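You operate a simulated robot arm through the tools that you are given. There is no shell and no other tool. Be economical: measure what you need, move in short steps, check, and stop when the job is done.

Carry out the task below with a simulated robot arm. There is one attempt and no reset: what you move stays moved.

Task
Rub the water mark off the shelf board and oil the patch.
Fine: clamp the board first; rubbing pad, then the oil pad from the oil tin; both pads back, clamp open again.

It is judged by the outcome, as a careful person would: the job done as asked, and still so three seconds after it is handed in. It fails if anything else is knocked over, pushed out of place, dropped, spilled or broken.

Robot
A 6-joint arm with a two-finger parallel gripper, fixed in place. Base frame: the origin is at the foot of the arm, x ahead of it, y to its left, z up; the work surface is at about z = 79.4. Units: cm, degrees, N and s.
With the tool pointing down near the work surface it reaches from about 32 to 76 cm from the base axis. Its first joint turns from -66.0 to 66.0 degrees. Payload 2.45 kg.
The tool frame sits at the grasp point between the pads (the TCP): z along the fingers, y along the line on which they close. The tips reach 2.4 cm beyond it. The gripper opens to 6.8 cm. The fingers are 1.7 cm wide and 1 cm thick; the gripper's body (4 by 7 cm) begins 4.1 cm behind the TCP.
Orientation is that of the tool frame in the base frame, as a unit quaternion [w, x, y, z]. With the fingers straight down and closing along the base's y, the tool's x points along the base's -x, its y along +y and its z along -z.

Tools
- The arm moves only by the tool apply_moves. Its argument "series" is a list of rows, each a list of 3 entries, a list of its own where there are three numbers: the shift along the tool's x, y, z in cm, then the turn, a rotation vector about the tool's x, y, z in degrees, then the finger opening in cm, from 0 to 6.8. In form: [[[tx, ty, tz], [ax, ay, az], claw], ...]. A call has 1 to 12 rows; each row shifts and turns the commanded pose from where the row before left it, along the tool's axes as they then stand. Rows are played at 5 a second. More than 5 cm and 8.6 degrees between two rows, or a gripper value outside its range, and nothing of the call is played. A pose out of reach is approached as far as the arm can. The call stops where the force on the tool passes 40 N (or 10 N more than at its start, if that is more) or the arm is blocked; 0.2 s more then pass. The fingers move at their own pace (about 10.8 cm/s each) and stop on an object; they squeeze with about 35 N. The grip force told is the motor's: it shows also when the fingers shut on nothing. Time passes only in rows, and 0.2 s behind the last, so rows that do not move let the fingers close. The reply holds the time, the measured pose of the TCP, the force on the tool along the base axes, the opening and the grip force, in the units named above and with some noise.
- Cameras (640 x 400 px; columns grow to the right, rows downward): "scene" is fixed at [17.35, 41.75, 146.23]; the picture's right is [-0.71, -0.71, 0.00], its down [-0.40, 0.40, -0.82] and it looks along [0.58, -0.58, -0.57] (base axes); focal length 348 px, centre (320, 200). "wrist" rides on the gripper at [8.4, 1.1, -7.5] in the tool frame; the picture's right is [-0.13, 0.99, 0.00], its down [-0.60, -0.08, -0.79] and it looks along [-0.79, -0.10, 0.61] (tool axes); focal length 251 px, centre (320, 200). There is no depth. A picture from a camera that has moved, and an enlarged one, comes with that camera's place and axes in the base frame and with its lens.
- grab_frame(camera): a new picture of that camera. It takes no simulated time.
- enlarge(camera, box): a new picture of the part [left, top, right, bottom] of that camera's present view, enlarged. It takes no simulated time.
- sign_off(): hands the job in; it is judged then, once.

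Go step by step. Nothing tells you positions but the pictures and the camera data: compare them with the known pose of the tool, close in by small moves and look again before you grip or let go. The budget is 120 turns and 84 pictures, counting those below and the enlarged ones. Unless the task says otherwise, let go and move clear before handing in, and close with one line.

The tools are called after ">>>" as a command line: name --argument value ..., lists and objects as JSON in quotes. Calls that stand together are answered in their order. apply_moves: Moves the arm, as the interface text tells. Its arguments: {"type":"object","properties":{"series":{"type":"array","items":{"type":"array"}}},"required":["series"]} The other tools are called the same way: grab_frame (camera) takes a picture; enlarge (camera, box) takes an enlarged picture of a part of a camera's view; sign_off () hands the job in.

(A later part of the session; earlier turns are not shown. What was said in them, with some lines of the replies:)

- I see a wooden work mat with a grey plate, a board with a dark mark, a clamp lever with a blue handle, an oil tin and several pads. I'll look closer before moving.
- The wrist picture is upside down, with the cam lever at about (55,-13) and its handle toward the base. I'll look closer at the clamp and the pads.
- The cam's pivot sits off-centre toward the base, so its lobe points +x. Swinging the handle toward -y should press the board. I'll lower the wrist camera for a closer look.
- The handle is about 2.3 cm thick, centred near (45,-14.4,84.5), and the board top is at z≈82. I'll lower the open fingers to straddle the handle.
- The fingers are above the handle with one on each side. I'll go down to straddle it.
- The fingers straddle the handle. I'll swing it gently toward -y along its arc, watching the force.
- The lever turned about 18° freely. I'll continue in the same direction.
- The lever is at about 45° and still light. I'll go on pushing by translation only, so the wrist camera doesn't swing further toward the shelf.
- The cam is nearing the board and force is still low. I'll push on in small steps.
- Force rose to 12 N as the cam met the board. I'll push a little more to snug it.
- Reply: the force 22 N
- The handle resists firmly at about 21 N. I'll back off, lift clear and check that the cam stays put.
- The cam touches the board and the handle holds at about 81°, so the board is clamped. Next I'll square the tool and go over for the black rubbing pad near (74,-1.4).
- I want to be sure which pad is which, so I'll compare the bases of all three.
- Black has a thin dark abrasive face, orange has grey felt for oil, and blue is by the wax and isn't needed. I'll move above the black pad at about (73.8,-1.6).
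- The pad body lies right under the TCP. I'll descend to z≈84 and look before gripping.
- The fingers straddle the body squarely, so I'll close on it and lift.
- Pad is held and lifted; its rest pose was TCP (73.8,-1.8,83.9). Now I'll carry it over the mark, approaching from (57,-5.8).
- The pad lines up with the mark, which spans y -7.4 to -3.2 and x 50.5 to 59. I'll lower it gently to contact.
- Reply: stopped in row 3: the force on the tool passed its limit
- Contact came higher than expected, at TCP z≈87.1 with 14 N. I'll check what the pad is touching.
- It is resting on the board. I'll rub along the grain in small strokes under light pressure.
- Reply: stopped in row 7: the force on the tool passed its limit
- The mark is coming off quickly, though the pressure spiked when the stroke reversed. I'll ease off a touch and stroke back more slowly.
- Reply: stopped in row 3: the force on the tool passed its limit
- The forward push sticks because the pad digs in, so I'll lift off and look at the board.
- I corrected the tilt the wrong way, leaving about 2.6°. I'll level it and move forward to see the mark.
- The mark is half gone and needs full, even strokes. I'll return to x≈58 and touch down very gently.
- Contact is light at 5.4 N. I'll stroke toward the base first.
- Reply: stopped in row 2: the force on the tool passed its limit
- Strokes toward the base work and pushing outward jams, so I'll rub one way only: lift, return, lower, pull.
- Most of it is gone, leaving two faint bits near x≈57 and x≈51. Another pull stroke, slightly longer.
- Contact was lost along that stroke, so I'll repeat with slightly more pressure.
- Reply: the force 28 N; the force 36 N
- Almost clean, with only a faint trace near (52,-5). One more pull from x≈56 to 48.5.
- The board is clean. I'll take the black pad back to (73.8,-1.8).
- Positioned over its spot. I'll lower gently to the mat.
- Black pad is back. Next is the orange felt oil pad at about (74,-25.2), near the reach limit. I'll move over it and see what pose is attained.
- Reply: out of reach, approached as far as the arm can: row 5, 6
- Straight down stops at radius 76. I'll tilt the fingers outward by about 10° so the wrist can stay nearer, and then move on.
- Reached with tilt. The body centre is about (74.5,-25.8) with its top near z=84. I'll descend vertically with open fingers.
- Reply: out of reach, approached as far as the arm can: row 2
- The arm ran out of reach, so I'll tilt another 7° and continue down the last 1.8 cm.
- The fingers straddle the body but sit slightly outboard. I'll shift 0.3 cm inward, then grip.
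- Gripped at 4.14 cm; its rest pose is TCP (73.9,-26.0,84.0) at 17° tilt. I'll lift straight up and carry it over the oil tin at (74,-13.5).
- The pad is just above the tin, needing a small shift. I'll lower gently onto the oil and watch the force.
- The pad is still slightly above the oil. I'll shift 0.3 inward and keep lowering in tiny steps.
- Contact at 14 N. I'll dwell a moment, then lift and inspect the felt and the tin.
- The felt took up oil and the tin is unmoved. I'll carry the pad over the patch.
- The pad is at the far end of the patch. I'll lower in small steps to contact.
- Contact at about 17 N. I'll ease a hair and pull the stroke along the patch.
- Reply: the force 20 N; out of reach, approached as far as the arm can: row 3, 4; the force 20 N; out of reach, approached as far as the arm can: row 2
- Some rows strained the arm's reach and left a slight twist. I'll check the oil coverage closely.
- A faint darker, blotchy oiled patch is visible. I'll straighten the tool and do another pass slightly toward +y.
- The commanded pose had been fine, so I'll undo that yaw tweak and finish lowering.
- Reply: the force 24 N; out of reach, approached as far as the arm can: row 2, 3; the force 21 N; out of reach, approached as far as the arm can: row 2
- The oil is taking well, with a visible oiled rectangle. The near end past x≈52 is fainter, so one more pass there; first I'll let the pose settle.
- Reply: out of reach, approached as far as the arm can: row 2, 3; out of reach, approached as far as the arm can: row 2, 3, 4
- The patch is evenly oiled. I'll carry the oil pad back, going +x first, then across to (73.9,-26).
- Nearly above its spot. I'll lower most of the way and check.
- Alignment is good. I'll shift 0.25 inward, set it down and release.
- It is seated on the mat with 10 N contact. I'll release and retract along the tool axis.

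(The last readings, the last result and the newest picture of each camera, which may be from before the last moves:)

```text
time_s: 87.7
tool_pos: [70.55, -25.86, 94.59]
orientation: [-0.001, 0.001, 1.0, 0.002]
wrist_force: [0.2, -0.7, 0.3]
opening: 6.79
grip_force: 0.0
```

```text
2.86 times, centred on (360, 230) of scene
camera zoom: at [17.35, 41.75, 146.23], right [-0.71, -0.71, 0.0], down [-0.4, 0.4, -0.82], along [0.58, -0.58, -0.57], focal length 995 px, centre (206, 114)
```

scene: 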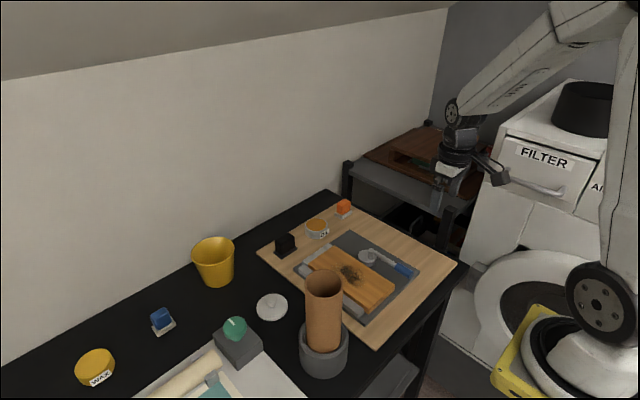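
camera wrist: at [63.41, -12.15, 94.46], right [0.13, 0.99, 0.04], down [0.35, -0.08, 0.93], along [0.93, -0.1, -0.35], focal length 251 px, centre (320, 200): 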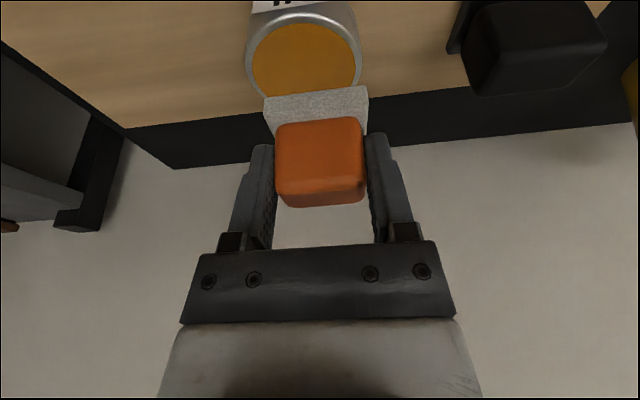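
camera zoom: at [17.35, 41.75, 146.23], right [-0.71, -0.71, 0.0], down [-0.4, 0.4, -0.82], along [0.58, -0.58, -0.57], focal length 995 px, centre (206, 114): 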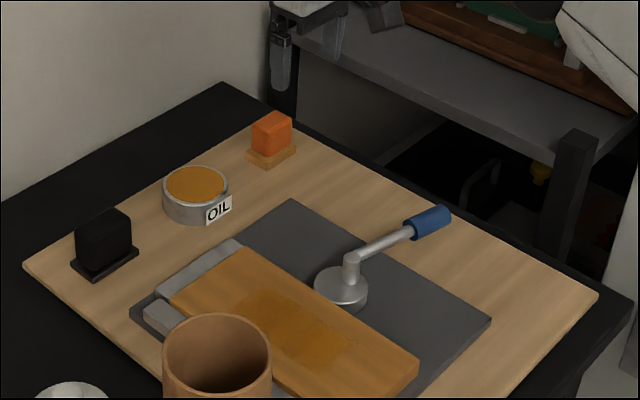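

Both pads are back. Next I'll return to the lever at (53.5,-23.2) with the same 44° yaw to open the clamp.

>>> apply_moves --series '[[[4.26, 0.67, 0], [0, 0, 0], 6.8], [[4.26, 0.67, 0], [0, 0, 0], 6.8], [[4.26, 0.67, 0], [0, 0, 0], 6.8], [[4.27, 0.66, 0], [0, 0, 0], 6.8], [[0, 0, 0], [0, 0, -7.34], 6.8], [[0, 0, 0], [0, 0, -7.34], 6.8], [[0, 0, 0], [0, 0, -7.34], 6.8], [[0, 0, 0], [0, 0, -7.34], 6.8], [[0, 0, 0], [0, 0, -7.34], 6.8], [[0, 0, 0], [0, 0, -7.34], 6.8], [[0, 0, 0], [0, 0, 0], 6.8]]'

>>> grab_frame --camera "wrist"

```text
time_s: 90.1
tool_pos: [53.34, -23.29, 94.65]
orientation: [0.0, -0.375, 0.927, 0.002]
wrist_force: [-0.3, -0.3, 0.3]
opening: 6.81
grip_force: 0.1
```

```text
12 pictures are left
camera wrist: at [46.57, -28.34, 102.19], right [-0.6, 0.8, 0.0], down [0.49, 0.36, 0.79], along [0.64, 0.48, -0.61], focal length 251 px, centre (320, 200)
```

wrist: 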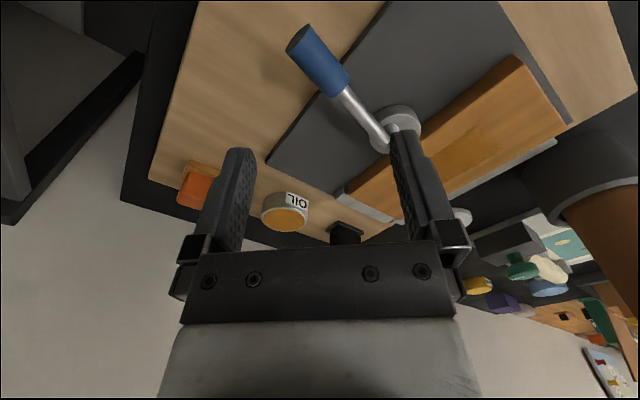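

The same view as when I left it, so I'll descend to straddle the handle.

>>> apply_moves --series '[[[-0.1, 0, 4], [0, 0, 0], 6.8], [[0, 0, 3], [0, 0, 0], 6.8], [[0, 0, 1.5], [0, 0, 0], 6.8], [[0, 0, 0], [0, 0, 0], 6.8]]'

>>> grab_frame --camera "wrist"

```text
time_s: 91.1
tool_pos: [53.4, -23.16, 86.04]
orientation: [0.0, -0.374, 0.928, 0.002]
wrist_force: [0.0, -0.2, -0.5]
opening: 6.81
grip_force: 0.0
```

```text
11 pictures are left
camera wrist: at [46.57, -28.24, 93.61], right [-0.59, 0.8, 0.0], down [0.49, 0.36, 0.79], along [0.64, 0.47, -0.61], focal length 251 px, centre (320, 200)
```

wrist: 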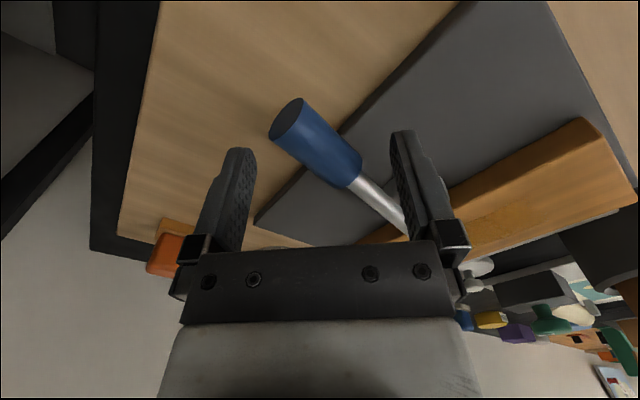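

Straddled. I'll push the handle back toward its open position, following the arc in reverse.

>>> apply_moves --series '[[[0.46, 0.6, 0], [0, 0, 0], 6.4], [[0.45, 0.62, 0], [0, 0, 0], 6.0], [[0.44, 0.62, 0], [0, 0, 0], 5.6], [[0.42, 0.65, 0], [0, 0, 0], 5.2], [[0, 0, 0], [0, 0, 0], 5.2]]'

>>> apply_moves --series '[[[0.25, 0.7, 0], [0, 0, 0], 5.0], [[0.2, 0.7, 0], [0, 0, 0], 4.8], [[0.15, 0.7, 0], [0, 0, 0], 4.6], [[0.1, 0.7, 0], [0, 0, 0], 4.6], [[0, 0, 0], [0, 0, 0], 4.6]]'

>>> grab_frame --camera "wrist"

```text
time_s: 92.3
tool_pos: [50.23, -22.54, 86.08]
orientation: [0.0, -0.374, 0.927, 0.005]
wrist_force: [0.8, -0.5, 0.4]
opening: 5.28
grip_force: 0.6
```

```text
time_s: 93.5
tool_pos: [47.89, -21.08, 86.07]
orientation: [-0.001, -0.374, 0.928, 0.003]
wrist_force: [-0.3, -0.3, -0.1]
opening: 4.67
grip_force: 0.4
```

```text
10 pictures are left
camera wrist: at [41.18, -26.11, 93.57], right [-0.59, 0.8, 0.01], down [0.49, 0.36, 0.79], along [0.64, 0.47, -0.61], focal length 251 px, centre (320, 200)
```

wrist: 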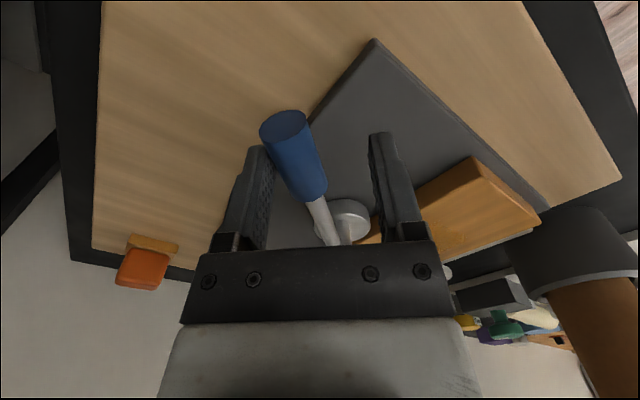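

The lever follows freely. I'll continue the arc back with yaw, narrowing the gap so the handle is centred.

>>> apply_moves --series '[[[-0.03, 0.65, 0], [0, 0, 4], 4.2], [[-0.03, 0.65, 0], [0, 0, 4], 3.8], [[-0.03, 0.65, 0], [0, 0, 4], 3.4], [[-0.03, 0.65, 0], [0, 0, 4], 3.2], [[-0.03, 0.65, 0], [0, 0, 4], 3.2], [[-0.03, 0.65, 0], [0, 0, 4], 3.2], [[-0.03, 0.65, 0], [0, 0, 4], 3.2], [[-0.03, 0.65, 0], [0, 0, 4], 3.2], [[-0.03, 0.65, 0], [0, 0, 4], 3.2], [[-0.03, 0.65, 0], [0, 0, 4], 3.2], [[-0.03, 0.65, 0], [0, 0, 4], 3.2], [[0, 0, 0], [0, 0, 0], 3.2]]'

>>> grab_frame --camera "wrist"

>>> enlarge --camera "scene" --box '[320, 190, 480, 300]'

```text
time_s: 96.1
tool_pos: [45.48, -14.67, 86.21]
orientation: [-0.001, 0.001, 1.0, 0.002]
wrist_force: [-0.3, -0.9, -0.1]
opening: 3.29
grip_force: 0.6
```

```text
9 pictures are left
camera wrist: at [37.09, -13.48, 93.75], right [0.13, 0.99, 0.0], down [0.6, -0.08, 0.79], along [0.79, -0.1, -0.61], focal length 251 px, centre (320, 200)
```

wrist: 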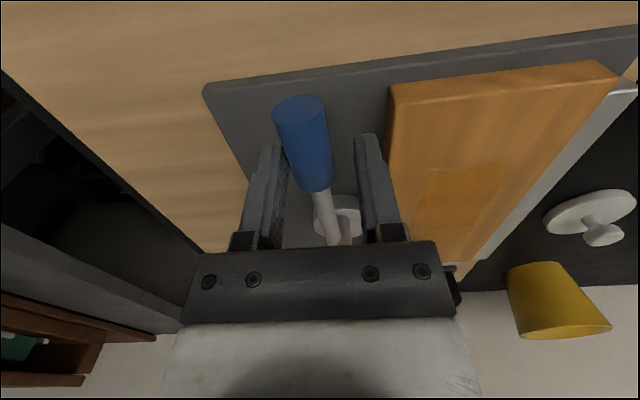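

```text
3.64 times, centred on (400, 245) of scene
camera zoom: at [17.34, 41.75, 146.23], right [-0.71, -0.71, 0.0], down [-0.4, 0.4, -0.82], along [0.58, -0.58, -0.57], focal length 1266 px, centre (29, 36)
```

zoom: 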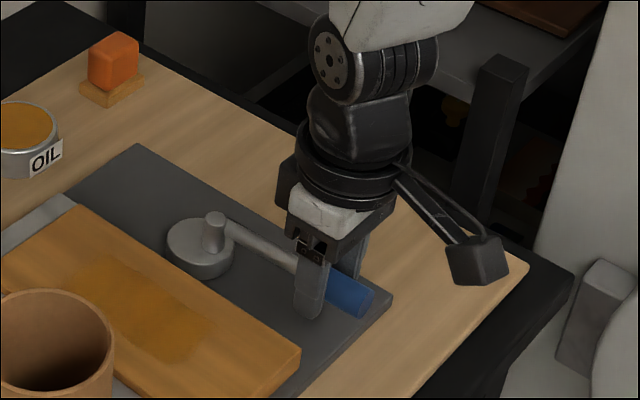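

Nearly fully open. I'll nudge another 0.7 cm to its original angle, then open and lift away.

>>> apply_moves --series '[[[0, 0.4, 0], [0, 0, 0], 3.2], [[0, 0.35, 0], [0, 0, 0], 3.2], [[0, 0, 0], [0, 0, 0], 3.2], [[0, -0.5, 0], [0, 0, 0], 4.4], [[0, 0, 0], [0, 0, 0], 4.4], [[0, 0, -4], [0, 0, 0], 4.4], [[0, 0, -4.5], [0, 0, 0], 4.4], [[0, 0, -4.5], [0, 0, 0], 4.4], [[3, -3, -3], [0, 0, 0], 6.8], [[0, 0, 0], [0, 0, 0], 6.8]]'

>>> grab_frame --camera "scene"

>>> enlarge --camera "scene" --box '[250, 180, 450, 320]'

```text
refused: row 9 steps farther than a row can; nothing moved
```

```text
7 pictures are left
```

scene: 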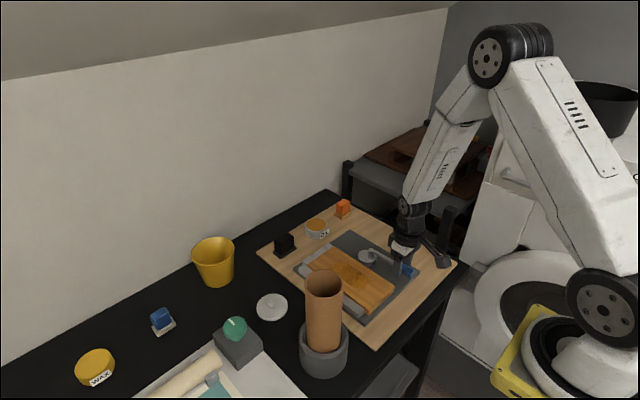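

```text
2.86 times, centred on (350, 250) of scene
camera zoom: at [17.34, 41.75, 146.23], right [-0.71, -0.71, 0.0], down [-0.4, 0.4, -0.82], along [0.58, -0.58, -0.57], focal length 995 px, centre (234, 57)
```

zoom: 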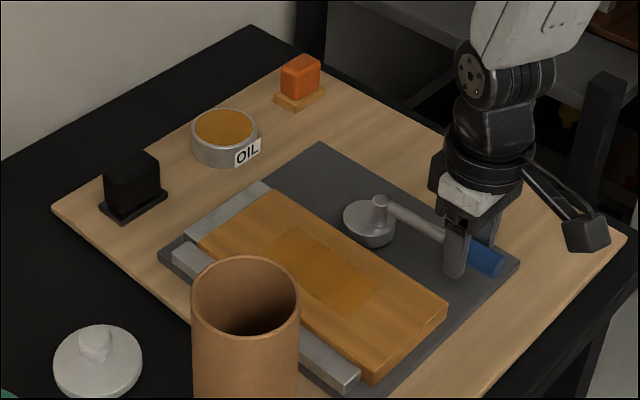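

One row was too long and nothing moved. I'll resend with smaller steps.

>>> apply_moves --series '[[[0, 0.4, 0], [0, 0, 0], 3.2], [[0, 0.35, 0], [0, 0, 0], 3.2], [[0, 0, 0], [0, 0, 0], 3.2], [[0, -0.5, 0], [0, 0, 0], 4.4], [[0, 0, 0], [0, 0, 0], 4.4], [[0, 0, -4], [0, 0, 0], 4.4], [[0, 0, -4.5], [0, 0, 0], 4.4], [[0, 0, -4.5], [0, 0, 0], 4.4], [[2, -3, -3], [0, 0, 0], 6.8], [[0, 0, 0], [0, 0, 0], 6.8]]'

>>> enlarge --camera "scene" --box '[250, 180, 450, 320]'

>>> grab_frame --camera "wrist"

```text
time_s: 98.3
tool_pos: [43.52, -17.53, 102.17]
orientation: [-0.001, 0.001, 1.0, 0.003]
wrist_force: [0.4, 0.1, 0.0]
opening: 6.81
grip_force: 0.1
```

```text
2.86 times, centred on (350, 250) of scene
camera zoom: at [17.34, 41.75, 146.23], right [-0.71, -0.71, 0.0], down [-0.4, 0.4, -0.82], along [0.58, -0.58, -0.57], focal length 995 px, centre (234, 57)
```

zoom: 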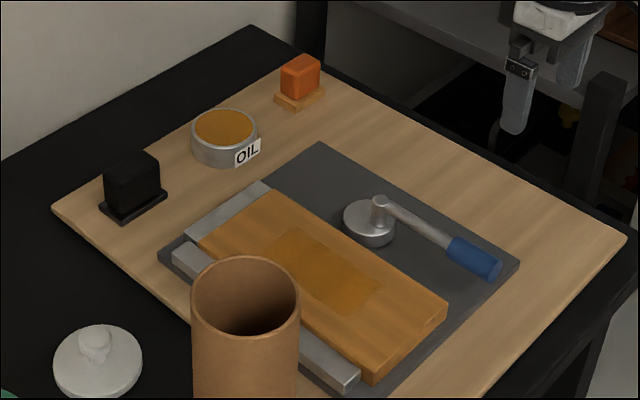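

```text
4 pictures are left
camera wrist: at [35.03, -16.49, 109.73], right [0.13, 0.99, 0.0], down [0.61, -0.08, 0.79], along [0.79, -0.1, -0.61], focal length 251 px, centre (320, 200)
```

wrist: 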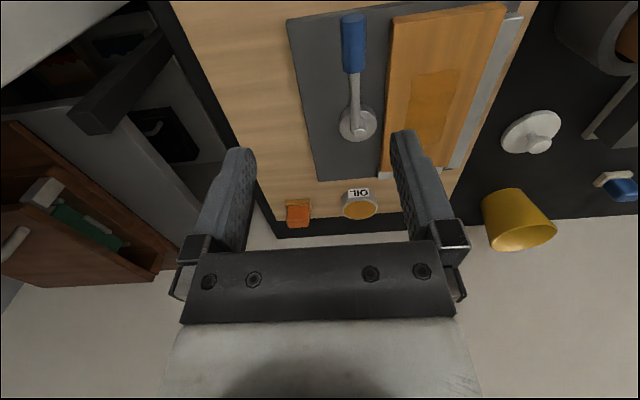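

The mark is gone and the patch is oiled. Both pads are back, the clamp is open, and the arm is clear, so I'm handing in.

>>> sign_off

```text
The job is handed in.
```

I rubbed the water mark off the shelf board and oiled the patch. Both pads are back in place, the clamp is open, and nothing else looks disturbed.
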